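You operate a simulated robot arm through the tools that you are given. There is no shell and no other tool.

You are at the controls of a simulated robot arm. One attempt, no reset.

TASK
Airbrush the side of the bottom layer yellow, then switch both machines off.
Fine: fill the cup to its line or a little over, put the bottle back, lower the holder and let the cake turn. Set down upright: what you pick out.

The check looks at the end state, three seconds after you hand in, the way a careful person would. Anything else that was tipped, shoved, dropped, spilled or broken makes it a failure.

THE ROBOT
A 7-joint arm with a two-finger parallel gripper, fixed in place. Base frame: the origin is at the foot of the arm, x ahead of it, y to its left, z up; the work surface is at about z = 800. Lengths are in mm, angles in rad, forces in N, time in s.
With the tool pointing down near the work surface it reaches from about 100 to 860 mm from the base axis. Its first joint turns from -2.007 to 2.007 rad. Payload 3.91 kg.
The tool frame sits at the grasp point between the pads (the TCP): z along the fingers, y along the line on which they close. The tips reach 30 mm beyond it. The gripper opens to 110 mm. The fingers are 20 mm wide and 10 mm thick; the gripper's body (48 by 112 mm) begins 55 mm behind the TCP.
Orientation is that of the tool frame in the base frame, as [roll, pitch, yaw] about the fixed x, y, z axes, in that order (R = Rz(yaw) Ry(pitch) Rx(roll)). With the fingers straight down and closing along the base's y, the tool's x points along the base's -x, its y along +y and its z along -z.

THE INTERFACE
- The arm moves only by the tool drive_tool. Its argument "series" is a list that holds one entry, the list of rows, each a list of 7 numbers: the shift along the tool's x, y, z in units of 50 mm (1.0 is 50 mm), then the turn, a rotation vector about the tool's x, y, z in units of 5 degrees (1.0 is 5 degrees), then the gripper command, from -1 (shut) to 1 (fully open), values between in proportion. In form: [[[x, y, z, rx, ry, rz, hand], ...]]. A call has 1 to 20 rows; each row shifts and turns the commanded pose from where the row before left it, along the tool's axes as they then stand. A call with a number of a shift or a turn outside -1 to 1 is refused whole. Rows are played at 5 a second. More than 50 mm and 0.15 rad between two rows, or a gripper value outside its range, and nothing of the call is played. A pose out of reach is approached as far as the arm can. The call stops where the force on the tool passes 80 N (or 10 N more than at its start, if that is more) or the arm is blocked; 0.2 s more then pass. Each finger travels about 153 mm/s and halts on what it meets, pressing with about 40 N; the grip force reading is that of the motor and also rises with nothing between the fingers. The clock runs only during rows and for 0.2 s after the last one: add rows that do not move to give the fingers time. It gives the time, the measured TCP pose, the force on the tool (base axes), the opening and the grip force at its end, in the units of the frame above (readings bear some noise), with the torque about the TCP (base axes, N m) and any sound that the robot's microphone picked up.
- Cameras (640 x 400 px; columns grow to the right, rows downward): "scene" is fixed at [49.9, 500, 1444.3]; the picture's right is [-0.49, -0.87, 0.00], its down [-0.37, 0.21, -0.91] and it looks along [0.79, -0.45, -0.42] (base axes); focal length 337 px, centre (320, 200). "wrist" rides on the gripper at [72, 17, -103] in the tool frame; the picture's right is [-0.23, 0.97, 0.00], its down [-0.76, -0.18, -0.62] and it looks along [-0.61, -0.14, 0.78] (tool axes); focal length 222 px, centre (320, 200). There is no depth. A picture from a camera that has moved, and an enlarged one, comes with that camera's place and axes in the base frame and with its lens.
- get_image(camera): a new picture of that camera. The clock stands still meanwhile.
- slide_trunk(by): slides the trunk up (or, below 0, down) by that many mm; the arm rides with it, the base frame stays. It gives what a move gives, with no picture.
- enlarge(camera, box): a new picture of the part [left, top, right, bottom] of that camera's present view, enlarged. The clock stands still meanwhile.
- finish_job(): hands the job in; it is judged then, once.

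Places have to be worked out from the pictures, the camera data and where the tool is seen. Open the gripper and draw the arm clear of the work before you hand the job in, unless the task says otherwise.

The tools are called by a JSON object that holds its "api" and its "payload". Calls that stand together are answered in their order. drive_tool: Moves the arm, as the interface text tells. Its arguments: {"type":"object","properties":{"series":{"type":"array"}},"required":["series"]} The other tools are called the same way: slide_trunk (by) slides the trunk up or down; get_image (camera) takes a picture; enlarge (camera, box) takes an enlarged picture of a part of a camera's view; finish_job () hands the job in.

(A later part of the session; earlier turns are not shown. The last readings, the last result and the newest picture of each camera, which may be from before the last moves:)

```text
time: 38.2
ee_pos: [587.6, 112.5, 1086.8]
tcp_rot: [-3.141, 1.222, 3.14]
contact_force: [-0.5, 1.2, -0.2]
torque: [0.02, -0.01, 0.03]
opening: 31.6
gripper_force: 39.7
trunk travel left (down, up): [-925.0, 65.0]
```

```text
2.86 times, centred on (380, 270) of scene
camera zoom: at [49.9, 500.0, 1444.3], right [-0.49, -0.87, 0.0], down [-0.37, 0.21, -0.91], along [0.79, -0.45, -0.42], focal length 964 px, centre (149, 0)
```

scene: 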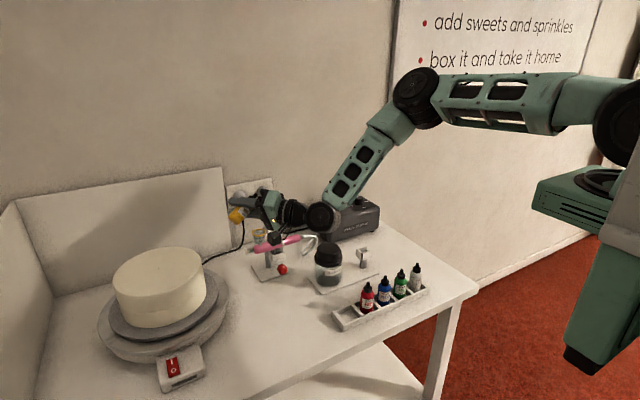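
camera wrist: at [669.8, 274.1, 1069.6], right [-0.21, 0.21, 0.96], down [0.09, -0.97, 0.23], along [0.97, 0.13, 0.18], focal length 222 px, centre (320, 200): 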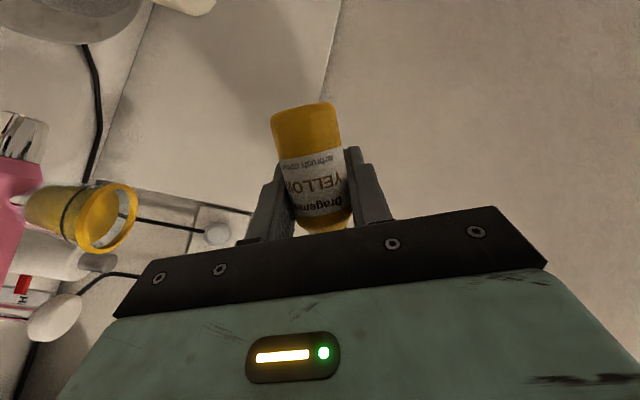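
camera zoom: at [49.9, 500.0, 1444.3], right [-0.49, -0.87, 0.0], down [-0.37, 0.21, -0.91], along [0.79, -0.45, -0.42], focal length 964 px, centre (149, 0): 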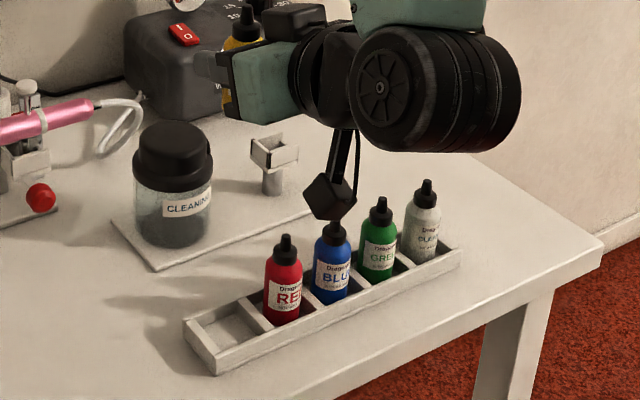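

Upright again directly above its cell at (588,112). I lower about 225 mm first, then creep the rest.

{"api": "drive_tool", "payload": {"series": [[[0.52, 0, 0.193, 0, 0, 0, -0.49], [0.52, 0, 0.193, 0, 0, 0, -0.49], [0.52, 0, 0.193, 0, 0, 0, -0.49], [0.52, 0, 0.193, 0, 0, 0, -0.49], [0.52, 0, 0.193, 0, 0, 0, -0.49], [0.52, 0, 0.193, 0, 0, 0, -0.49], [0.52, 0, 0.193, 0, 0, 0, -0.49], [0.52, 0, 0.193, 0, 0, 0, -0.49], [0, 0, 0, 0, 0, 0, -0.49], [0, 0, 0, 0, 0, 0, -0.49]]]}}

{"api": "enlarge", "payload": {"camera": "wrist", "box": [200, 50, 440, 240]}}

{"api": "enlarge", "payload": {"camera": "scene", "box": [310, 240, 430, 340]}}

```text
time: 40.4
ee_pos: [590.9, 113.1, 864.9]
tcp_rot: [-3.141, 1.222, 3.141]
contact_force: [0.3, -0.4, -0.5]
torque: [0.03, -0.02, -0.01]
opening: 32.0
gripper_force: 39.8
trunk travel left (down, up): [-925.0, 65.0]
```

```text
2.11 times, centred on (320, 145) of wrist
camera zoom: at [468.2, 129.7, 832.7], right [0.08, 0.97, 0.21], down [-0.33, -0.18, 0.93], along [0.94, -0.14, 0.3], focal length 468 px, centre (320, 316)
```

zoom: 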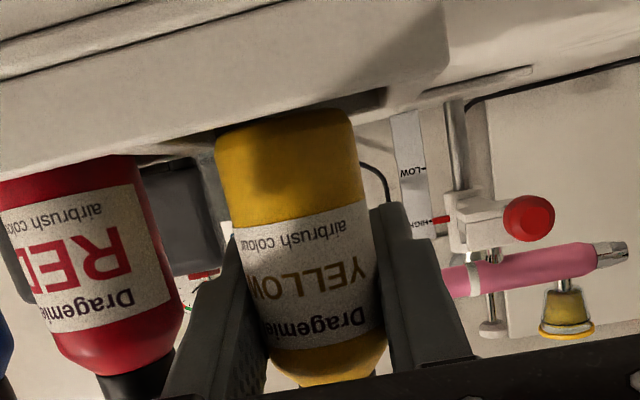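

```text
4.00 times, centred on (370, 290) of scene
camera zoom: at [49.9, 500.0, 1444.3], right [-0.49, -0.87, 0.0], down [-0.37, 0.21, -0.91], along [0.79, -0.45, -0.42], focal length 1350 px, centre (120, -160)
```

zoom: 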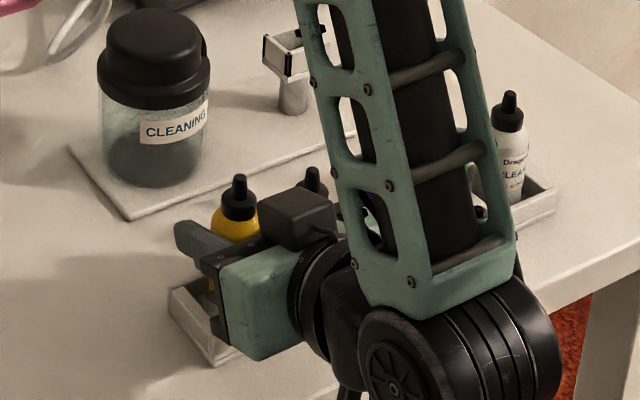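

Bottle is well centred in its cell, 15 mm from seated. I creep down in 3 mm steps.

{"api": "drive_tool", "payload": {"series": [[[0.058, 0, 0.0167, 0, 0, 0, -0.49], [0.058, 0, 0.0167, 0, 0, 0, -0.49], [0.058, 0, 0.0167, 0, 0, 0, -0.49], [0.058, 0, 0.0167, 0, 0, 0, -0.49], [0.05, 0, 0.0167, 0, 0, 0, -0.49], [0, 0, 0, 0, 0, 0, -0.49], [0, 0, 0, 0, 0, 0, -0.49]]]}}

```text
time: 42.0
ee_pos: [589.0, 113.7, 849.2]
tcp_rot: [-3.141, 1.221, 3.14]
contact_force: [-1.4, -0.5, 2.7]
torque: [-0.01, 0.02, 0.02]
opening: 31.7
gripper_force: 40.1
trunk travel left (down, up): [-925.0, 65.0]
```

A light 2.7 N upward reaction says the bottle is seated. I open to 46 mm and withdraw along the tool axis.

{"api": "drive_tool", "payload": {"series": [[[0, 0, 0, 0, 0, 0, -0.35], [0, 0, 0, 0, 0, 0, -0.164], [0, 0, 0, 0, 0, 0, -0.164], [0, 0, 0, 0, 0, 0, -0.164]]]}}

{"api": "enlarge", "payload": {"camera": "wrist", "box": [200, 50, 440, 240]}}

```text
time: 43.0
ee_pos: [589.0, 113.9, 849.9]
tcp_rot: [-3.142, 1.219, 3.139]
contact_force: [0.1, 0.3, 0.7]
torque: [0.02, 0.01, -0.02]
opening: 46.0
gripper_force: 0.0
trunk travel left (down, up): [-925.0, 65.0]
```

```text
2.11 times, centred on (320, 145) of wrist
camera zoom: at [466.3, 130.0, 817.4], right [0.08, 0.97, 0.21], down [-0.33, -0.18, 0.93], along [0.94, -0.14, 0.3], focal length 468 px, centre (320, 316)
```

zoom: 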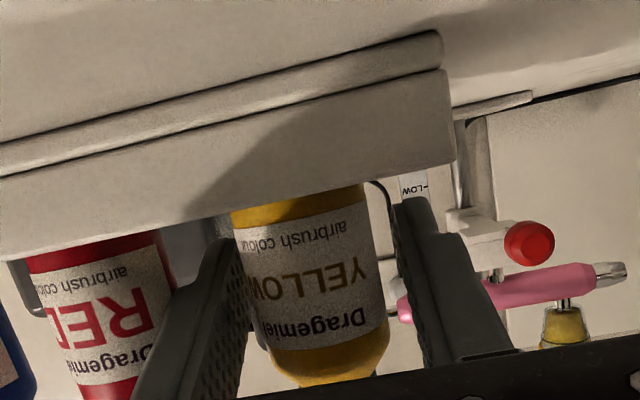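

Bottle stands free. I recentre about 1 mm and withdraw 125 mm.

{"api": "drive_tool", "payload": {"series": [[[0, -0.024, 0, 0, 0, 0, -0.164], [0, 0, -0.4, 0, 0, 0, -0.164], [0, 0, -0.5, 0, 0, 0, -0.164], [0, 0, -0.5, 0, 0, 0, -0.164], [0, 0, -0.5, 0, 0, 0, -0.164], [0, 0, -0.6, 0, 0, 0, -0.164], [0, 0, 0, 0, 0, 0, -0.164]]]}}

{"api": "enlarge", "payload": {"camera": "wrist", "box": [230, 70, 410, 230]}}

{"api": "enlarge", "payload": {"camera": "scene", "box": [310, 240, 430, 340]}}

```text
time: 44.6
ee_pos: [471.0, 113.5, 895.3]
tcp_rot: [-3.141, 1.222, 3.14]
contact_force: [0.3, 0.3, 0.3]
torque: [-0.01, -0.03, 0.01]
opening: 46.2
gripper_force: 0.0
trunk travel left (down, up): [-925.0, 65.0]
```

```text
2.50 times, centred on (320, 150) of wrist
camera zoom: at [348.9, 130.2, 862.2], right [0.08, 0.97, 0.21], down [-0.33, -0.18, 0.93], along [0.94, -0.14, 0.3], focal length 555 px, centre (320, 325)
```

zoom: 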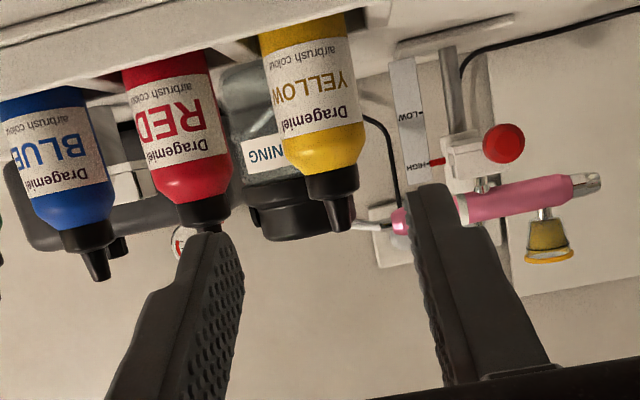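

```text
4.00 times, centred on (370, 290) of scene
camera zoom: at [49.9, 500.0, 1444.3], right [-0.49, -0.87, 0.0], down [-0.37, 0.21, -0.91], along [0.79, -0.45, -0.42], focal length 1350 px, centre (120, -160)
```

zoom: 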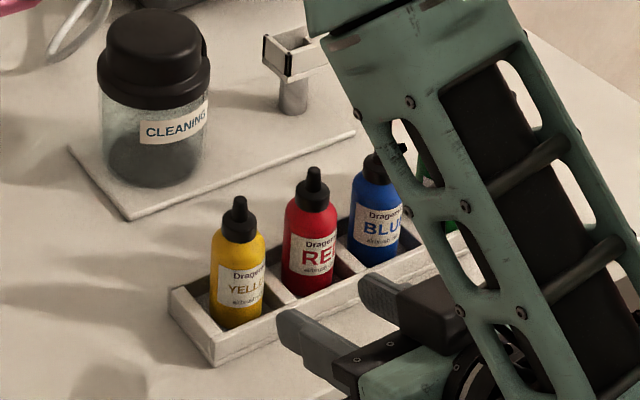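

The yellow bottle stands upright in its cell. Next the holder: ball centre triangulates to (754.5, 219, 890), scale HIGH→LOW is about 38 mm. I raise and return the tool to vertical.

{"api": "drive_tool", "payload": {"series": [[[-0.47, 0, -0.171, 0, 0, 0, -0.164], [-0.47, 0, -0.171, 0, 0, 0, -0.164], [-0.47, 0, -0.171, 0, 0, 0, -0.164], [-0.47, 0, -0.171, 0, 0, 0, -0.164], [-0.47, 0, -0.171, 0, 0, 0, -0.164], [-0.47, 0, -0.171, 0, 0, 0, -0.164], [0, 0, 0, 0, 1, 0, -0.164], [0, 0, 0, 0, 1, 0, -0.164], [0, 0, 0, 0, 1, 0, -0.164], [0, 0, 0, 0, 1, 0, -0.164], [0, 0, 0, 0, 1, 0, -0.164], [0, 0, 0, 0, 1, 0, -0.164], [0, 0, 0, 0, 1, 0, -0.164], [0, 0, 0, 0, 1, 0, -0.164], [0, 0, 0, 0, 1, 0, -0.164], [0, 0, 0, 0, 1, 0, -0.164], [0, 0, 0, 0, 1, 0, -0.164], [0, 0, 0, 0, 1, 0, -0.164], [0, 0, 0, 0, 1, 0, -0.164], [0, 0, 0, 0, 1, 0, -0.164]]]}}

```text
time: 48.8
ee_pos: [471.7, 110.2, 1043.2]
tcp_rot: [3.14, 0.001, 3.14]
contact_force: [0.8, -0.6, -0.7]
torque: [0.01, 0.01, -0.04]
opening: 46.1
gripper_force: 0.2
trunk travel left (down, up): [-925.0, 65.0]
```

Tool is vertical again. I move over the red ball at safe height.

{"api": "drive_tool", "payload": {"series": [[[-0.809, 0.307, 0.114, 0, 0, 0, 0.09], [-0.809, 0.307, 0.114, 0, 0, 0, 0.09], [-0.809, 0.307, 0.114, 0, 0, 0, 0.09], [-0.809, 0.307, 0.114, 0, 0, 0, 0.09], [-0.809, 0.307, 0.114, 0, 0, 0, 0.09], [-0.809, 0.307, 0.114, 0, 0, 0, 0.09], [-0.809, 0.307, 0.114, 0, 0, 0, 0.09], [0, 0, 0, 0, 0, 0, 0.09], [0, 0, 0, 0, 0, 0, 0.09], [0, 0, 0, 0, 0, 0, 0.09]]]}}

{"api": "get_image", "payload": {"camera": "wrist"}}

{"api": "enlarge", "payload": {"camera": "scene", "box": [220, 180, 340, 290]}}

```text
time: 51.0
ee_pos: [755.5, 216.6, 1003.5]
tcp_rot: [3.142, 0.0, 3.14]
contact_force: [0.4, 0.0, 0.9]
torque: [0.02, 0.02, 0.0]
opening: 60.1
gripper_force: 0.1
trunk travel left (down, up): [-925.0, 65.0]
```

```text
taken
camera wrist: at [683.0, 233.3, 1107.8], right [0.23, 0.97, 0.0], down [0.76, -0.18, 0.62], along [0.61, -0.14, -0.78], focal length 222 px, centre (320, 200)
```

wrist: 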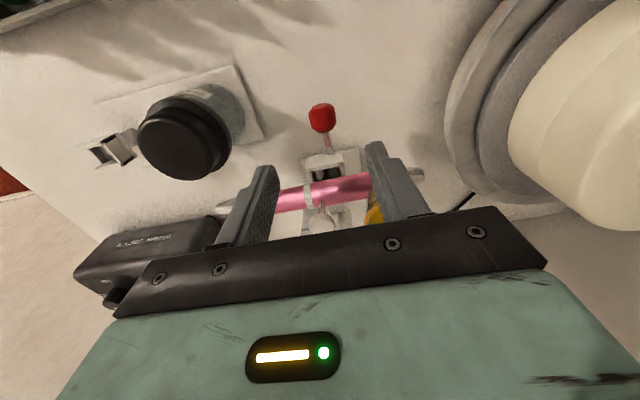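

```text
3.64 times, centred on (280, 235) of scene
camera zoom: at [49.9, 500.0, 1444.3], right [-0.49, -0.87, 0.0], down [-0.37, 0.21, -0.91], along [0.79, -0.45, -0.42], focal length 1227 px, centre (466, 73)
```

zoom: 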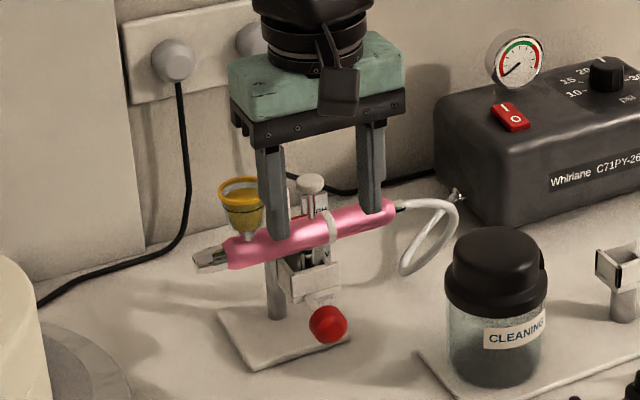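

Ball ray re-confirms (754,219). I straddle it with the fingers by descending to z≈895.

{"api": "drive_tool", "payload": {"series": [[[0.02, 0.048, 0.2, 0, 0, 0, 0.09], [0, 0, 0.4, 0, 0, 0, 0.09], [0, 0, 0.4, 0, 0, 0, 0.09], [0, 0, 0.4, 0, 0, 0, 0.09], [0, 0, 0.4, 0, 0, 0, 0.09], [0, 0, 0.37, 0, 0, 0, 0.09], [0, 0, 0, 0, 0, 0, 0.09], [0, 0, 0, 0, 0, 0, 0.09]]]}}

{"api": "get_image", "payload": {"camera": "wrist"}}

{"api": "enlarge", "payload": {"camera": "scene", "box": [220, 180, 340, 290]}}

```text
time: 52.8
ee_pos: [754.6, 220.9, 892.6]
tcp_rot: [3.141, 0.002, 3.142]
contact_force: [-0.5, 0.0, 0.1]
torque: [0.02, 0.01, 0.0]
opening: 59.9
gripper_force: 0.1
trunk travel left (down, up): [-925.0, 65.0]
```

```text
taken
camera wrist: at [680.8, 237.7, 996.9], right [0.23, 0.97, 0.0], down [0.76, -0.18, 0.62], along [0.61, -0.14, -0.78], focal length 222 px, centre (320, 200)
```

wrist: 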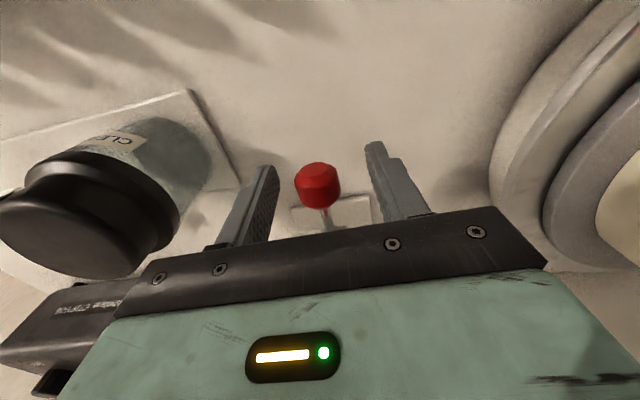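

```text
3.64 times, centred on (280, 235) of scene
camera zoom: at [49.9, 500.0, 1444.3], right [-0.49, -0.87, 0.0], down [-0.37, 0.21, -0.91], along [0.79, -0.45, -0.42], focal length 1227 px, centre (466, 73)
```

zoom: 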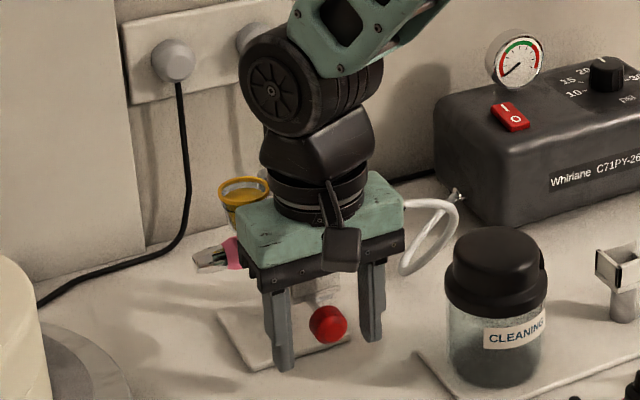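

The ball is between the pads. I recentre 1.5 mm and close on it.

{"api": "drive_tool", "payload": {"series": [[[0, -0.03, 0, 0, 0, 0, -0.2], [0, 0, 0, 0, 0, 0, -0.4], [0, 0, 0, 0, 0, 0, -0.6], [0, 0, 0, 0, 0, 0, -0.6], [0, 0, 0, 0, 0, 0, -0.6]]]}}

```text
time: 54.0
ee_pos: [754.5, 219.2, 894.0]
tcp_rot: [-3.141, 0.0, -3.139]
contact_force: [0.7, 0.3, -0.4]
torque: [0.09, 0.04, -0.06]
opening: 25.7
gripper_force: 45.0
trunk travel left (down, up): [-925.0, 65.0]
```

Ball gripped at 25.7 mm. I try 8 mm down and watch the force and pointer.

{"api": "drive_tool", "payload": {"series": [[[0, 0, 0.08, 0, 0, 0, -0.6], [0, 0, 0.08, 0, 0, 0, -0.6], [0, 0, 0, 0, 0, 0, -0.6]]]}}

{"api": "enlarge", "payload": {"camera": "scene", "box": [220, 180, 340, 290]}}

```text
time: 54.8
ee_pos: [754.3, 219.4, 887.5]
tcp_rot: [3.14, 0.002, 3.139]
contact_force: [-1.4, 1.6, 9.2]
torque: [0.05, 0.51, -0.08]
opening: 25.6
gripper_force: 44.9
trunk travel left (down, up): [-925.0, 65.0]
```

```text
3.64 times, centred on (280, 235) of scene
camera zoom: at [49.9, 500.0, 1444.3], right [-0.49, -0.87, 0.0], down [-0.37, 0.21, -0.91], along [0.79, -0.45, -0.42], focal length 1227 px, centre (466, 73)
```

zoom: 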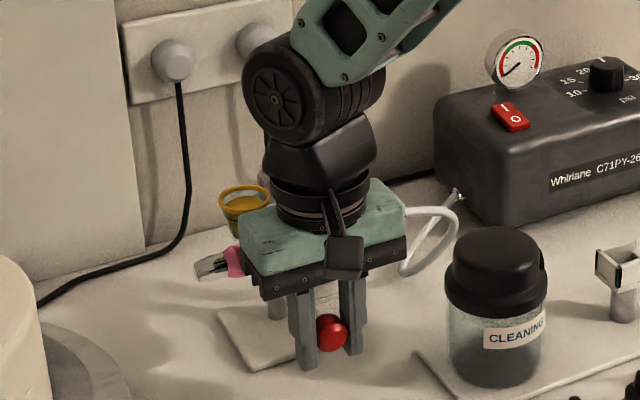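

The cup moved down with the ball at ~9 N, so the carriage slides. I continue gently for 24 mm more.

{"api": "drive_tool", "payload": {"series": [[[0, 0, 0.08, 0, 0, 0, -0.6], [0, 0, 0.08, 0, 0, 0, -0.6], [0, 0, 0.08, 0, 0, 0, -0.6], [0, 0, 0.08, 0, 0, 0, -0.6], [0, 0, 0.08, 0, 0, 0, -0.6], [0, 0, 0.08, 0, 0, 0, -0.6], [0, 0, 0, 0, 0, 0, -0.6]]]}}

{"api": "enlarge", "payload": {"camera": "scene", "box": [220, 180, 340, 290]}}

{"api": "get_image", "payload": {"camera": "wrist"}}

```text
time: 56.4
ee_pos: [754.5, 218.9, 862.9]
tcp_rot: [-3.141, -0.001, 3.141]
contact_force: [4.0, 1.6, 2.3]
torque: [-0.12, -0.6, 0.24]
opening: 25.6
gripper_force: 44.6
trunk travel left (down, up): [-925.0, 65.0]
```

```text
3.64 times, centred on (280, 235) of scene
camera zoom: at [49.9, 500.0, 1444.3], right [-0.49, -0.87, 0.0], down [-0.37, 0.21, -0.91], along [0.79, -0.45, -0.42], focal length 1227 px, centre (466, 73)
```

zoom: 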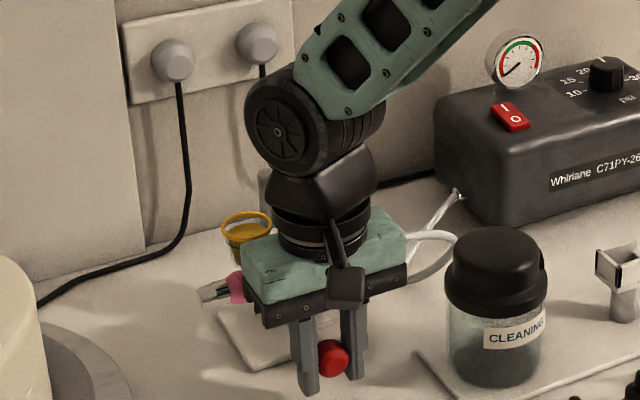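

```text
taken
camera wrist: at [681.1, 236.3, 966.6], right [0.23, 0.97, 0.0], down [0.76, -0.18, 0.62], along [0.61, -0.14, -0.78], focal length 222 px, centre (320, 200)
```

wrist: 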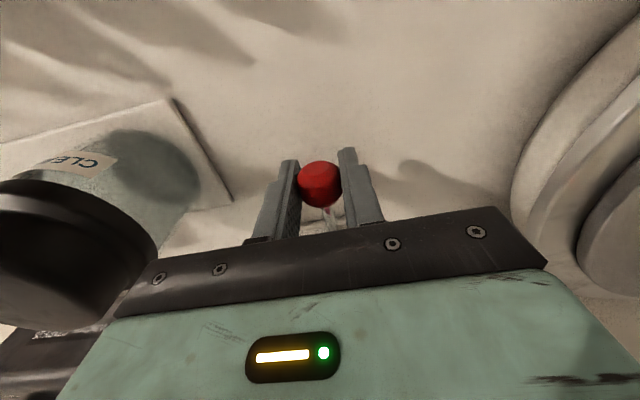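

Lowered 31 mm so far. I creep on, watching for an end stop around 38 mm.

{"api": "drive_tool", "payload": {"series": [[[0, 0, 0.05, 0, 0, 0, -0.6], [0, 0, 0.05, 0, 0, 0, -0.6], [0, 0, 0, 0, 0, 0, -0.6], [0, 0, 0, 0, 0, 0, -0.6]]]}}

{"api": "drive_tool", "payload": {"series": [[[0, 0, 0.03, 0, 0, 0, -0.6], [0, 0, 0.03, 0, 0, 0, -0.6], [0, 0, 0, 0, 0, 0, -0.6], [0, 0, 0, 0, 0, 0, -0.6]]]}}

{"api": "enlarge", "payload": {"camera": "scene", "box": [220, 180, 340, 290]}}

```text
time: 57.4
ee_pos: [754.0, 219.4, 856.8]
tcp_rot: [-3.14, -0.002, 3.14]
contact_force: [6.1, 4.1, -9.0]
torque: [0.16, -0.98, -0.06]
opening: 25.8
gripper_force: 45.2
trunk travel left (down, up): [-925.0, 65.0]
```

```text
time: 58.4
ee_pos: [754.2, 220.1, 853.2]
tcp_rot: [-3.141, -0.001, 3.139]
contact_force: [2.7, 4.0, -10.7]
torque: [0.07, -0.25, 0.01]
opening: 25.8
gripper_force: 45.1
trunk travel left (down, up): [-925.0, 65.0]
```

```text
3.64 times, centred on (280, 235) of scene
camera zoom: at [49.9, 500.0, 1444.3], right [-0.49, -0.87, 0.0], down [-0.37, 0.21, -0.91], along [0.79, -0.45, -0.42], focal length 1227 px, centre (466, 73)
```

zoom: 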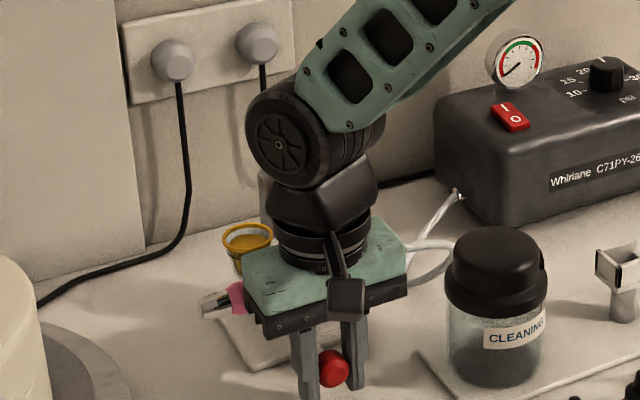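

Force has turned to a gentle downward pull, like a detent at LOW; the cup ring computes to z≈949 (39 mm lower). I release the ball and look.

{"api": "drive_tool", "payload": {"series": [[[0, 0, 0, 0, 0, 0, -0.4], [0, 0, 0, 0, 0, 0, -0.2], [0, 0, 0, 0, 0, 0, 0.09], [0, 0, 0, 0, 0, 0, 0.09]]]}}

{"api": "drive_tool", "payload": {"series": [[[0, 0, -0.4, 0, 0, 0, 0.09], [0, 0, -0.8, 0, 0, 0, 0.09], [0.2, 0, -0.8, 0, 0, 0, 0.09], [0.9, 0, -0.4, 0, 0, 0, 0.09], [0.9, 0, -0.4, 0, 0, 0, 0.09], [0.9, 0, -0.2, 0, 0, 0, 0.09], [0, 0, 0, 0, 0, 0, 0.09]]]}}

{"api": "enlarge", "payload": {"camera": "scene", "box": [220, 200, 320, 290]}}

{"api": "get_image", "payload": {"camera": "wrist"}}

```text
time: 59.4
ee_pos: [753.4, 219.6, 852.5]
tcp_rot: [3.142, 0.0, -3.142]
contact_force: [0.4, 0.3, -0.3]
torque: [-0.01, 0.0, 0.0]
opening: 59.8
gripper_force: 0.1
trunk travel left (down, up): [-925.0, 65.0]
```

```text
time: 61.0
ee_pos: [608.0, 219.2, 1004.0]
tcp_rot: [-3.141, -0.001, 3.14]
contact_force: [-0.6, 0.0, -0.4]
torque: [0.02, 0.0, 0.0]
opening: 60.0
gripper_force: 0.1
trunk travel left (down, up): [-925.0, 65.0]
```

```text
4.44 times, centred on (270, 245) of scene
camera zoom: at [49.9, 500.0, 1444.3], right [-0.49, -0.87, 0.0], down [-0.37, 0.21, -0.91], along [0.79, -0.45, -0.42], focal length 1500 px, centre (542, 0)
```

zoom: 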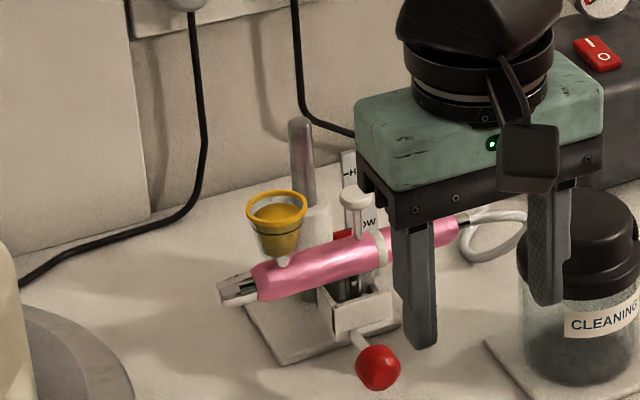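

```text
taken
camera wrist: at [533.8, 235.9, 1108.2], right [0.23, 0.97, 0.0], down [0.76, -0.18, 0.62], along [0.61, -0.14, -0.78], focal length 222 px, centre (320, 200)
```

wrist: 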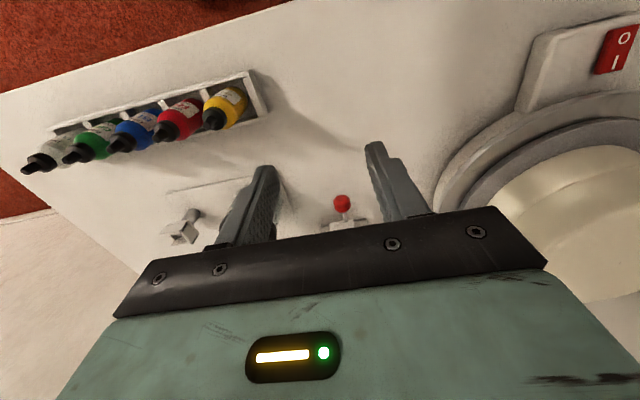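

The red pointer now sits at LOW and the cup stays level and full. The turntable rocker triangulates to about (624,525,836), its "I" end toward +x. I move above it with the fingers shut.

{"api": "drive_tool", "payload": {"series": [[[-0.0857, 0.868, 0.126, 0, 0, 0, -1], [-0.0857, 0.868, 0.126, 0, 0, 0, -1], [-0.0857, 0.868, 0.126, 0, 0, 0, -1], [-0.0857, 0.868, 0.126, 0, 0, 0, -1], [-0.0857, 0.868, 0.126, 0, 0, 0, -1], [-0.0857, 0.868, 0.126, 0, 0, 0, -1], [-0.0857, 0.868, 0.126, 0, 0, 0, -1], [0, 0, 0, 0, 0, 0, -1], [0, 0, 0, 0, 0, 0, -1]]]}}

{"api": "get_image", "payload": {"camera": "wrist"}}

{"api": "enlarge", "payload": {"camera": "scene", "box": [100, 270, 260, 400]}}

```text
time: 63.0
ee_pos: [612.4, 463.2, 974.6]
tcp_rot: [-3.142, 0.001, 3.141]
contact_force: [-1.2, -0.1, 0.0]
torque: [-0.05, -0.04, 0.02]
opening: 0.1
gripper_force: 38.0
out of reach, approached as far as the arm can: row 6, 7
trunk travel left (down, up): [-925.0, 65.0]
```

```text
taken
camera wrist: at [540.3, 479.7, 1077.9], right [0.23, 0.97, 0.0], down [0.76, -0.18, 0.62], along [0.61, -0.14, -0.78], focal length 222 px, centre (320, 200)
```

wrist: 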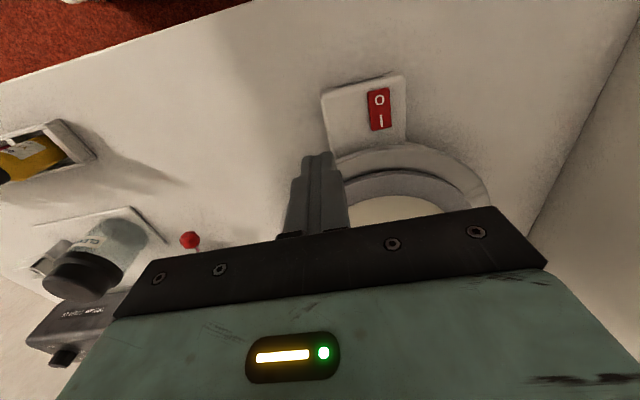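

```text
3.08 times, centred on (180, 335) of scene
camera zoom: at [49.9, 500.0, 1444.3], right [-0.49, -0.87, 0.0], down [-0.37, 0.21, -0.91], along [0.79, -0.45, -0.42], focal length 1038 px, centre (751, -215)
```

zoom: 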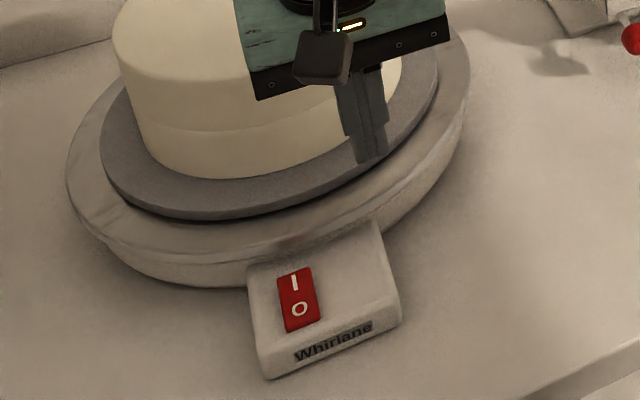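

The straight move stopped short at (612,463), likely a wrist limit with the fixed yaw. I turn the tool's yaw with the arm direction (40°) and see where it stands.

{"api": "drive_tool", "payload": {"series": [[[0, 0, 0, 0, 0, -1, -1], [0, 0, 0, 0, 0, -1, -1], [0, 0, 0, 0, 0, -1, -1], [0, 0, 0, 0, 0, -1, -1], [0, 0, 0, 0, 0, -1, -1], [0, 0, 0, 0, 0, -1, -1], [0, 0, 0, 0, 0, -1, -1], [0, 0, 0, 0, 0, -1, -1], [0, 0, 0, 0, 0, 0, -1]]]}}

{"api": "get_image", "payload": {"camera": "scene"}}

```text
time: 65.0
ee_pos: [613.1, 465.1, 973.7]
tcp_rot: [-3.141, -0.001, -2.443]
contact_force: [1.1, -0.1, 0.6]
torque: [0.0, 0.01, 0.01]
opening: 0.0
gripper_force: 37.7
trunk travel left (down, up): [-925.0, 65.0]
```

```text
taken
```

scene: 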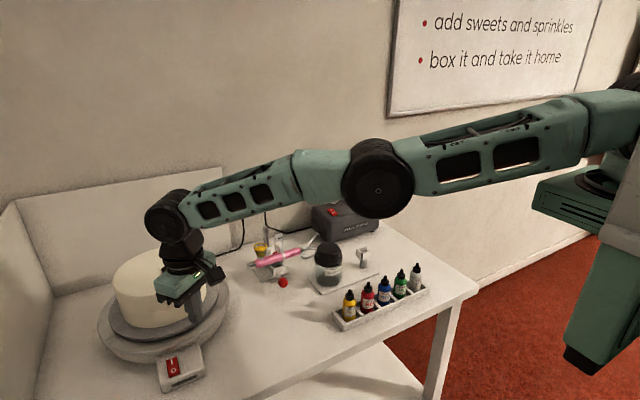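

The pose held while the yaw turned, so now I try moving on to the switch with the aligned yaw.

{"api": "drive_tool", "payload": {"series": [[[-0.4, 0.25, 0.2, 0, 0, 0, -1], [-0.4, 0.25, 0.2, 0, 0, 0, -1], [0, 0, 0, 0, 0, 0, -1]]]}}

```text
time: 65.8
ee_pos: [605.4, 467.6, 969.3]
tcp_rot: [-3.14, -0.001, -2.442]
contact_force: [-0.1, 0.6, 0.4]
torque: [0.02, 0.01, -0.01]
opening: 0.0
gripper_force: 37.5
out of reach, approached as far as the arm can: row 1, 2
trunk travel left (down, up): [-925.0, 65.0]
```

Radially blocked with a vertical tool here (wrist limit). I tilt the tool 30° outward, which brings the wrist inward, and hover over the "I" end at about (641,524,840).

{"api": "drive_tool", "payload": {"series": [[[0, 0, 0, 0, -1, 0, -1], [0, 0, 0, 0, -1, 0, -1], [0, 0, 0, 0, -1, 0, -1], [0, 0, 0, 0, -1, 0, -1], [0, 0, 0, 0, -1, 0, -1], [0, 0, 0, 0, -1, 0, -1], [0, 0, 0, 0, 0, 0, -1], [-0.101, 0.139, 0.592, 0, 0, 0, -1], [-0.101, 0.139, 0.592, 0, 0, 0, -1], [-0.101, 0.139, 0.592, 0, 0, 0, -1], [0, 0, 0, 0, 0, 0, -1], [0, 0, 0, 0, 0, 0, -1]]]}}

{"api": "get_image", "payload": {"camera": "wrist"}}

{"api": "enlarge", "payload": {"camera": "scene", "box": [130, 310, 240, 400]}}

```text
time: 68.4
ee_pos: [649.3, 527.7, 923.9]
tcp_rot: [3.142, 0.524, -2.444]
contact_force: [0.1, 0.1, 0.2]
torque: [0.01, 0.01, -0.01]
opening: 0.0
gripper_force: 37.6
out of reach, approached as far as the arm can: row 1, 2, 3, 4, 5, 6, 8, 9, 10
trunk travel left (down, up): [-925.0, 65.0]
```

```text
taken
camera wrist: at [550.9, 467.2, 978.0], right [-0.47, 0.87, 0.11], down [0.38, 0.09, 0.92], along [0.79, 0.48, -0.37], focal length 222 px, centre (320, 200)
```

wrist: 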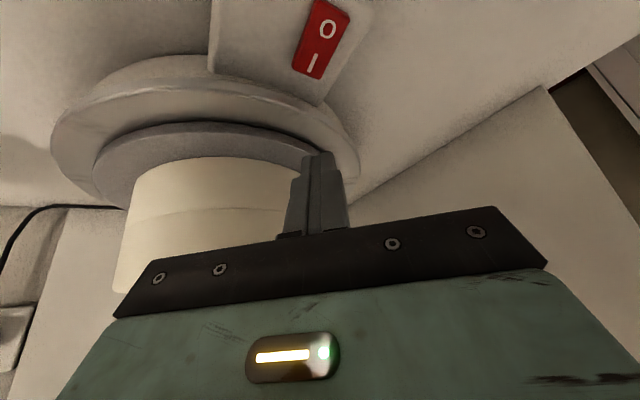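

```text
4.44 times, centred on (185, 355) of scene
camera zoom: at [49.9, 500.0, 1444.3], right [-0.49, -0.87, 0.0], down [-0.37, 0.21, -0.91], along [0.79, -0.45, -0.42], focal length 1500 px, centre (920, -489)
```

zoom: 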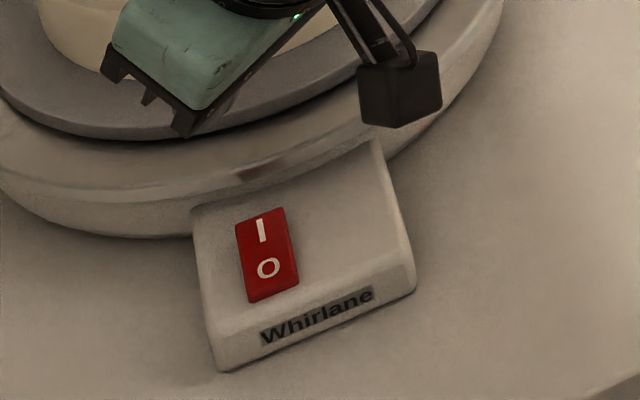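

The commanded pose had run ahead of the arm's reach. I pull the command back so it lands at about (636,521,900).

{"api": "drive_tool", "payload": {"series": [[[0.484, -0.312, -0.503, 0, 0, 0, -1], [0.484, -0.312, -0.503, 0, 0, 0, -1], [0.484, -0.312, -0.503, 0, 0, 0, -1], [0, 0, 0, 0, 0, 0, -1], [0, 0, 0, 0, 0, 0, -1]]]}}

{"api": "get_image", "payload": {"camera": "wrist"}}

{"api": "enlarge", "payload": {"camera": "scene", "box": [130, 310, 240, 400]}}

```text
time: 69.6
ee_pos: [651.4, 523.9, 923.3]
tcp_rot: [3.141, 0.525, -2.444]
contact_force: [-0.1, -0.1, -1.0]
torque: [-0.01, -0.01, -0.01]
opening: 0.1
gripper_force: 38.0
out of reach, approached as far as the arm can: row 1, 2, 3
trunk travel left (down, up): [-925.0, 65.0]
```

```text
taken
camera wrist: at [552.0, 462.5, 976.2], right [-0.47, 0.87, 0.11], down [0.38, 0.09, 0.92], along [0.79, 0.48, -0.37], focal length 222 px, centre (320, 200)
```

wrist: 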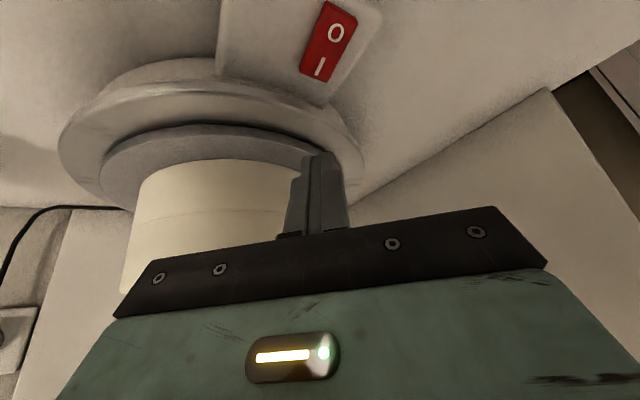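

```text
4.44 times, centred on (185, 355) of scene
camera zoom: at [49.9, 500.0, 1444.3], right [-0.49, -0.87, 0.0], down [-0.37, 0.21, -0.91], along [0.79, -0.45, -0.42], focal length 1500 px, centre (920, -489)
```

zoom: 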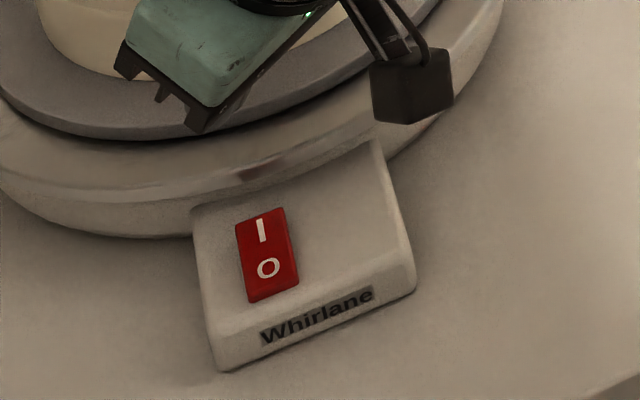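

The arm again reports a limit here. I look at the whole posture to understand which joint is limiting.

{"api": "get_image", "payload": {"camera": "scene"}}

```text
taken
```

scene: 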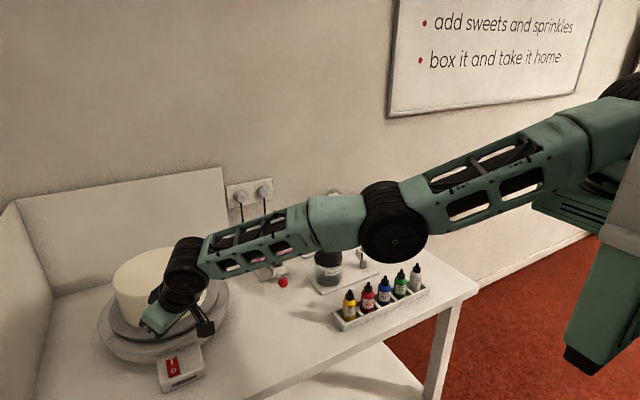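

The elbow has sagged sideways/straight, so I back off toward the robot and up, to recover a better arm posture before trying again.

{"api": "drive_tool", "payload": {"series": [[[0.4, 0, -0.808, 0, 0, 0, -1], [0.4, 0, -0.808, 0, 0, 0, -1], [0.4, 0, -0.808, 0, 0, 0, -1], [0.4, 0, -0.808, 0, 0, 0, -1], [0, 0, 0, 0, 0, 0, -1], [0, 0, 0, 0, 0, 0, -1]]]}}

{"api": "get_image", "payload": {"camera": "scene"}}

```text
time: 71.0
ee_pos: [538.5, 429.4, 1022.4]
tcp_rot: [-3.141, 0.525, -2.445]
contact_force: [-0.8, 0.3, -0.3]
torque: [0.0, -0.01, 0.03]
opening: 0.0
gripper_force: 37.5
trunk travel left (down, up): [-925.0, 65.0]
```

```text
taken
```

scene: 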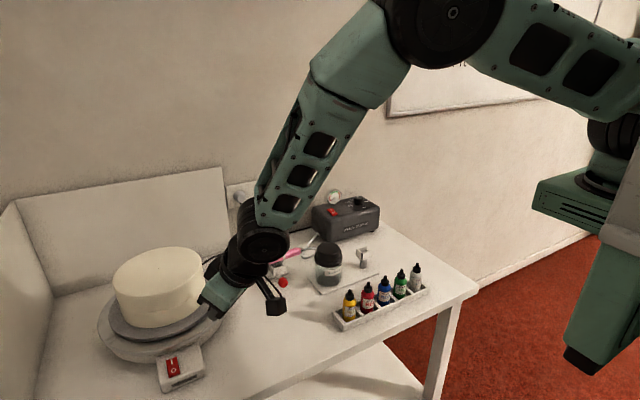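

The elbow recovered. Lowering the trunk should put the shoulder nearer wrist height and extend reach; I first raise the hand 120 mm, then slide the trunk down 150 mm.

{"api": "drive_tool", "payload": {"series": [[[-0.4, 0, -0.693, 0, 0, 0, -1], [-0.4, 0, -0.693, 0, 0, 0, -1], [-0.4, 0, -0.693, 0, 0, 0, -1], [0, 0, 0, 0, 0, 0, -1]]]}}

{"api": "slide_trunk", "payload": {"by": -150}}

{"api": "get_image", "payload": {"camera": "scene"}}

```text
time: 72.0
ee_pos: [537.1, 427.2, 1141.6]
tcp_rot: [-3.141, 0.524, -2.442]
contact_force: [0.7, 0.5, -0.3]
torque: [0.01, 0.01, 0.0]
opening: 0.2
gripper_force: 37.8
trunk travel left (down, up): [-925.0, 65.0]
```

```text
time: 73.8
ee_pos: [537.7, 429.1, 990.5]
tcp_rot: [3.14, 0.523, -2.444]
contact_force: [0.2, 0.2, 0.7]
torque: [0.01, 0.0, 0.0]
opening: 0.0
gripper_force: 37.8
trunk travel left (down, up): [-775.0, 215.0]
```

```text
taken
```

scene: 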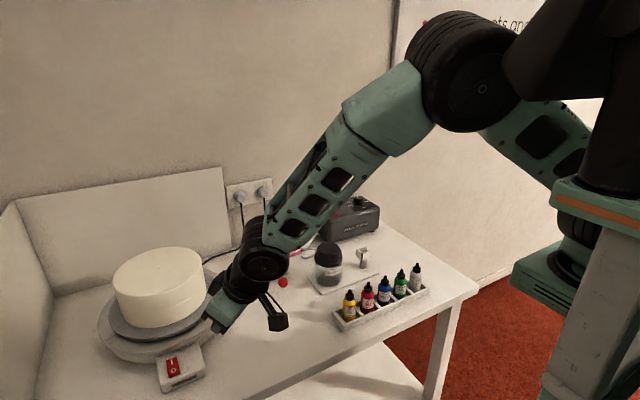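

Trunk is 150 mm lower with the elbow well bent. Now I go to hover over the "I" end at about (636,520,900).

{"api": "drive_tool", "payload": {"series": [[[-0.355, 0.034, 0.7275, 0, 0, 0, -1], [-0.355, 0.034, 0.7275, 0, 0, 0, -1], [-0.355, 0.034, 0.7275, 0, 0, 0, -1], [-0.355, 0.034, 0.7275, 0, 0, 0, -1], [0, 0, 0, 0, 0, 0, -1], [0, 0, 0, 0, 0, 0, -1]]]}}

{"api": "get_image", "payload": {"camera": "wrist"}}

{"api": "enlarge", "payload": {"camera": "scene", "box": [130, 310, 240, 400]}}

```text
time: 75.2
ee_pos: [634.9, 517.6, 902.7]
tcp_rot: [-3.141, 0.523, -2.447]
contact_force: [-0.9, -0.2, -0.5]
torque: [0.01, 0.0, -0.02]
opening: 0.0
gripper_force: 38.3
trunk travel left (down, up): [-775.0, 215.0]
```

```text
taken
camera wrist: at [536.0, 456.8, 956.8], right [-0.47, 0.87, 0.11], down [0.38, 0.09, 0.92], along [0.79, 0.48, -0.37], focal length 222 px, centre (320, 200)
```

wrist: 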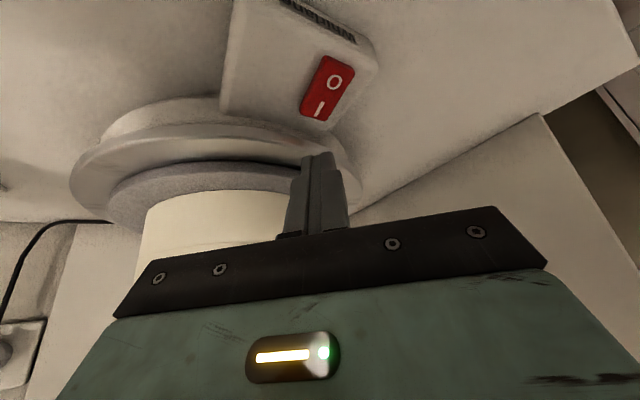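

```text
4.44 times, centred on (185, 355) of scene
camera zoom: at [49.9, 500.0, 1444.3], right [-0.49, -0.87, 0.0], down [-0.37, 0.21, -0.91], along [0.79, -0.45, -0.42], focal length 1500 px, centre (920, -489)
```

zoom: 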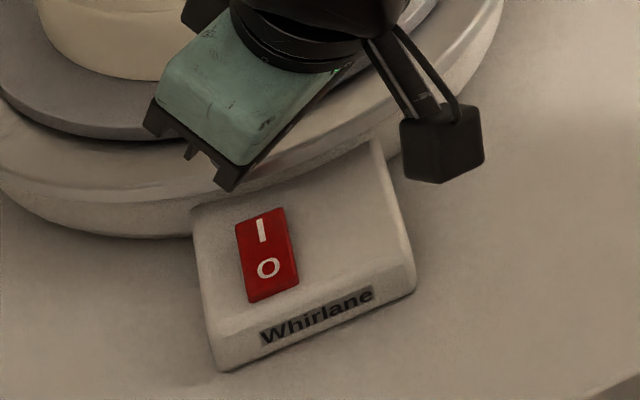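

Hovering correctly; the fingertip's contact corner should land at about (640,522). I lower 20 mm then creep with force monitoring.

{"api": "drive_tool", "payload": {"series": [[[0.1, 0, 0.173, 0, 0, 0, -1], [0.1, 0, 0.173, 0, 0, 0, -1], [0, 0, 0, 0, 0, 0, -1]]]}}

{"api": "enlarge", "payload": {"camera": "wrist", "box": [240, 50, 420, 240]}}

{"api": "enlarge", "payload": {"camera": "scene", "box": [130, 310, 240, 400]}}

```text
time: 76.0
ee_pos: [634.9, 519.0, 880.8]
tcp_rot: [3.14, 0.524, -2.446]
contact_force: [0.4, -0.2, 0.6]
torque: [0.0, -0.01, -0.02]
opening: 0.1
gripper_force: 37.7
trunk travel left (down, up): [-775.0, 215.0]
```

```text
2.11 times, centred on (330, 145) of wrist
camera zoom: at [536.6, 457.7, 935.3], right [-0.47, 0.87, 0.11], down [0.38, 0.09, 0.92], along [0.79, 0.48, -0.37], focal length 468 px, centre (299, 316)
```

zoom: 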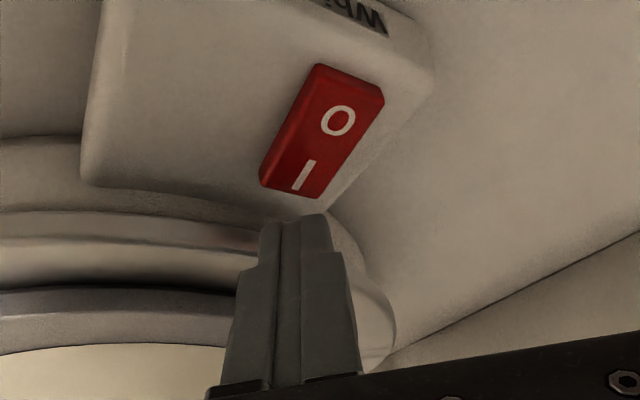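

```text
4.44 times, centred on (185, 355) of scene
camera zoom: at [49.9, 500.0, 1444.3], right [-0.49, -0.87, 0.0], down [-0.37, 0.21, -0.91], along [0.79, -0.45, -0.42], focal length 1500 px, centre (920, -489)
```

zoom: 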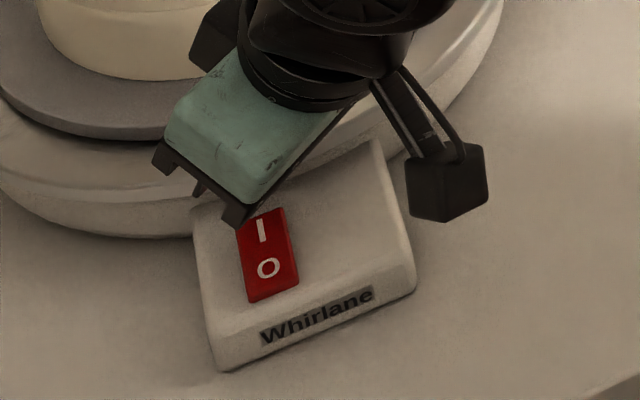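

The tip will land on the "I" half. I creep down in 2 mm steps.

{"api": "drive_tool", "payload": {"series": [[[0.02, 0, 0.0346, 0, 0, 0, -1], [0.02, 0, 0.0346, 0, 0, 0, -1], [0.02, 0, 0.0346, 0, 0, 0, -1], [0.02, 0, 0.0346, 0, 0, 0, -1]]]}}

{"api": "enlarge", "payload": {"camera": "wrist", "box": [240, 50, 420, 240]}}

```text
time: 77.0
ee_pos: [635.5, 519.7, 874.4]
tcp_rot: [-3.141, 0.523, -2.444]
contact_force: [-0.5, -0.3, -0.1]
torque: [0.02, -0.04, 0.04]
opening: 0.1
gripper_force: 37.9
trunk travel left (down, up): [-775.0, 215.0]
```

```text
2.11 times, centred on (330, 145) of wrist
camera zoom: at [536.4, 458.7, 927.0], right [-0.47, 0.87, 0.11], down [0.38, 0.09, 0.92], along [0.79, 0.48, -0.37], focal length 468 px, centre (299, 316)
```

zoom: 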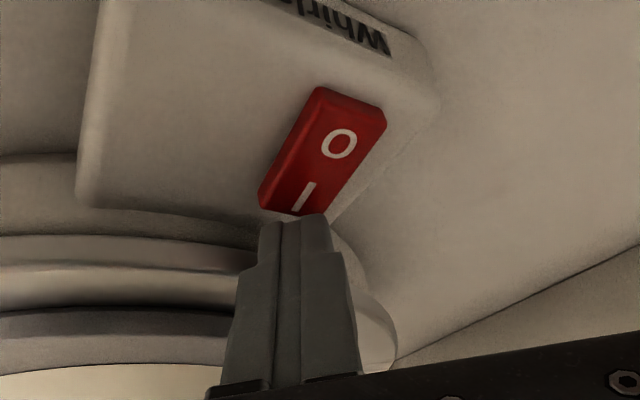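

No contact yet and the tip is near the rocker's very end, so I shift 5 mm toward the robot and keep creeping down.

{"api": "drive_tool", "payload": {"series": [[[0.066, 0.064, -0.038, 0, 0, 0, -1], [0.02, 0, 0.0346, 0, 0, 0, -1], [0.02, 0, 0.0346, 0, 0, 0, -1], [0.02, 0, 0.0346, 0, 0, 0, -1]]]}}

{"api": "enlarge", "payload": {"camera": "wrist", "box": [240, 50, 420, 240]}}

```text
time: 78.0
ee_pos: [630.0, 520.2, 870.1]
tcp_rot: [3.139, 0.528, -2.446]
contact_force: [-3.0, -4.1, 14.8]
torque: [-0.07, 0.0, 0.02]
opening: 0.0
gripper_force: 37.6
trunk travel left (down, up): [-775.0, 215.0]
```

```text
2.11 times, centred on (330, 145) of wrist
camera zoom: at [531.8, 459.2, 922.6], right [-0.48, 0.87, 0.12], down [0.38, 0.08, 0.92], along [0.79, 0.48, -0.37], focal length 468 px, centre (299, 316)
```

zoom: 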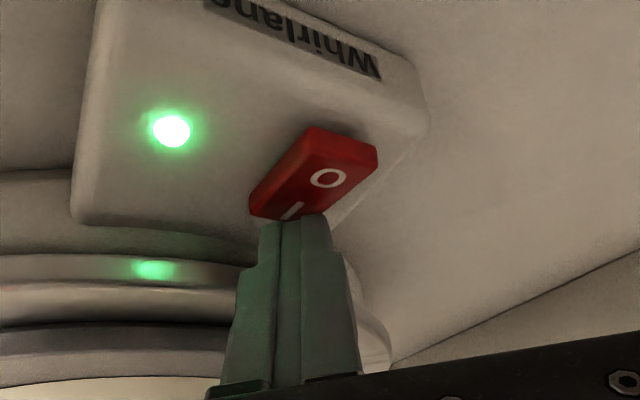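

The rocker flipped and the green lamp lit: turntable on. I lift off, turn the tool back to face +x, and check the cake.

{"api": "drive_tool", "payload": {"series": [[[-0.2, 0, -0.346, 0, 0, 0, -1], [-0.375, 0, -0.65, 0, 0, 0, -1], [-0.375, 0, -0.65, 0, 0, 0, -1], [-0.375, 0, -0.65, 0, 0, 0, -1], [-0.375, 0, -0.65, 0, 0, 0, -1], [0, 0, 0, 0.5, 0, 0.866, -1], [0, 0, 0, 0.5, 0, 0.866, -1], [0, 0, 0, 0.5, 0, 0.866, -1], [0, 0, 0, 0.5, 0, 0.866, -1], [0, 0, 0, 0.5, 0, 0.866, -1], [0, 0, 0, 0.5, 0, 0.866, -1], [0, 0, 0, 0.5, 0, 0.866, -1], [0, 0, 0, 0.5, 0, 0.866, -1], [0, 0, 0, 0, 0, 0, -1]]]}}

{"api": "enlarge", "payload": {"camera": "scene", "box": [80, 230, 260, 400]}}

```text
time: 81.0
ee_pos: [630.9, 518.7, 1038.1]
tcp_rot: [-3.141, 0.521, 3.141]
contact_force: [0.2, -0.5, 0.1]
torque: [-0.02, 0.02, 0.0]
opening: 0.2
gripper_force: 37.2
trunk travel left (down, up): [-775.0, 215.0]
```

```text
2.35 times, centred on (170, 315) of scene
camera zoom: at [49.9, 500.0, 1444.3], right [-0.49, -0.87, 0.0], down [-0.37, 0.21, -0.91], along [0.79, -0.45, -0.42], focal length 794 px, centre (673, -71)
```

zoom: 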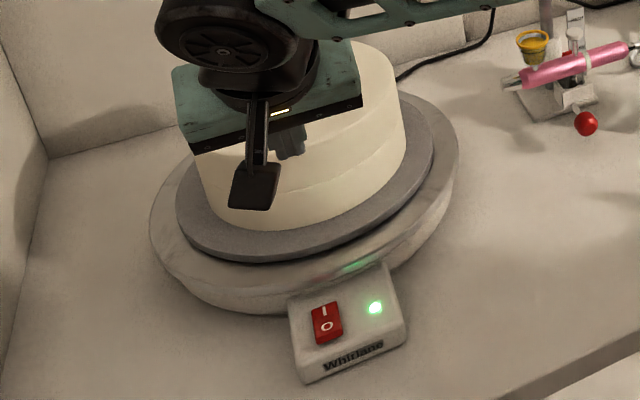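

Lamp stays on. I travel at height to a viewing position in front of the compressor.

{"api": "drive_tool", "payload": {"series": [[[-0.0897, -0.885, 0, 0, 0, 0, -1], [-0.0897, -0.885, 0, 0, 0, 0, -1], [-0.0897, -0.885, 0, 0, 0, 0, -1], [-0.0897, -0.885, 0, 0, 0, 0, -1], [-0.0897, -0.885, 0, 0, 0, 0, -1], [-0.0897, -0.885, 0, 0, 0, 0, -1], [-0.0897, -0.885, 0, 0, 0, 0, -1], [-0.0897, -0.885, 0, 0, 0, 0, -1], [-0.0897, -0.885, 0, 0, 0, 0, -1], [-0.0897, -0.885, 0, 0, 0, 0, -1], [-0.0897, -0.885, 0, 0, 0, 0, -1], [-0.0897, -0.885, 0, 0, 0, 0, -1], [-0.0897, -0.885, 0, 0, 0, 0, -1], [0, 0, 0, 0, 0, 0, -1], [0, 0, 0, 0, 0, 0, -1]]]}}

{"api": "get_image", "payload": {"camera": "wrist"}}

{"api": "get_image", "payload": {"camera": "scene"}}

```text
time: 84.2
ee_pos: [681.6, -53.6, 1069.4]
tcp_rot: [-3.141, 0.523, -3.141]
contact_force: [0.6, 0.2, -0.3]
torque: [0.03, 0.0, 0.01]
opening: 0.0
gripper_force: 37.9
trunk travel left (down, up): [-775.0, 215.0]
```

```text
taken
camera wrist: at [566.8, -37.9, 1123.1], right [0.2, 0.97, 0.11], down [0.35, -0.18, 0.92], along [0.92, -0.14, -0.37], focal length 222 px, centre (320, 200)
```

wrist: 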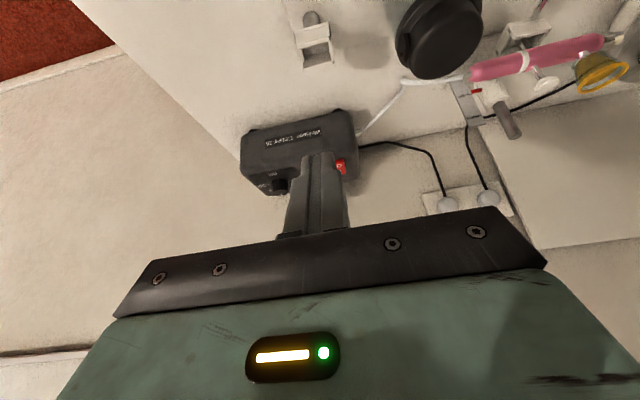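

```text
taken
```

scene: 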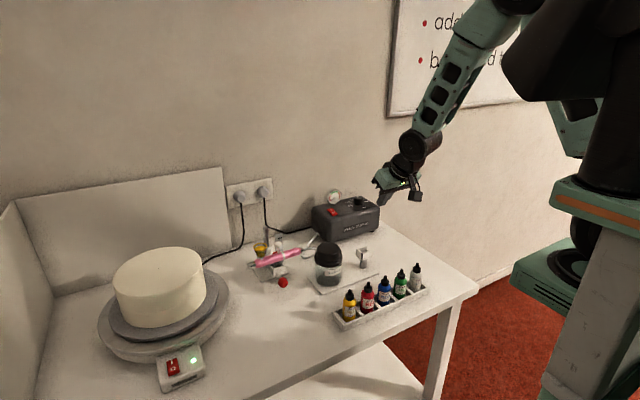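

I enlarge both views of the compressor switch to triangulate it.

{"api": "enlarge", "payload": {"camera": "wrist", "box": [230, 90, 390, 220]}}

{"api": "enlarge", "payload": {"camera": "scene", "box": [300, 180, 390, 245]}}

```text
3.08 times, centred on (310, 155) of wrist
camera zoom: at [566.8, -37.9, 1123.1], right [0.2, 0.97, 0.11], down [0.35, -0.18, 0.92], along [0.92, -0.14, -0.37], focal length 684 px, centre (351, 338)
```

zoom: 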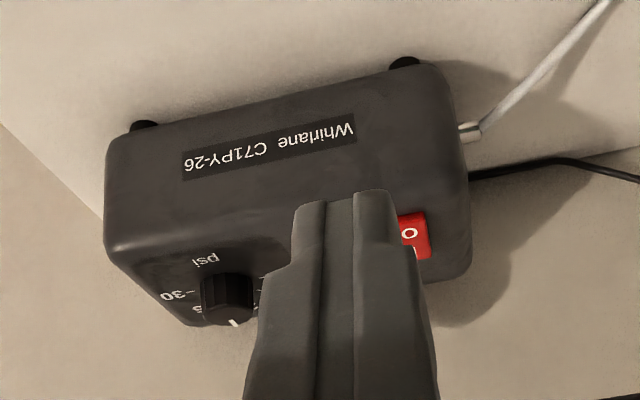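

```text
6.15 times, centred on (345, 212) of scene
camera zoom: at [49.9, 500.0, 1444.3], right [-0.49, -0.87, 0.0], down [-0.37, 0.21, -0.91], along [0.79, -0.45, -0.42], focal length 2076 px, centre (166, 123)
```

zoom: 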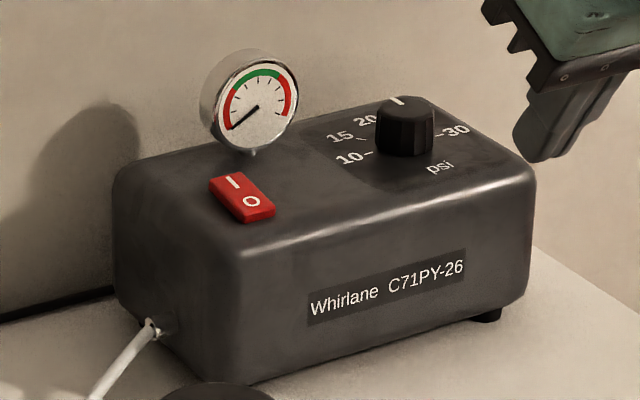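

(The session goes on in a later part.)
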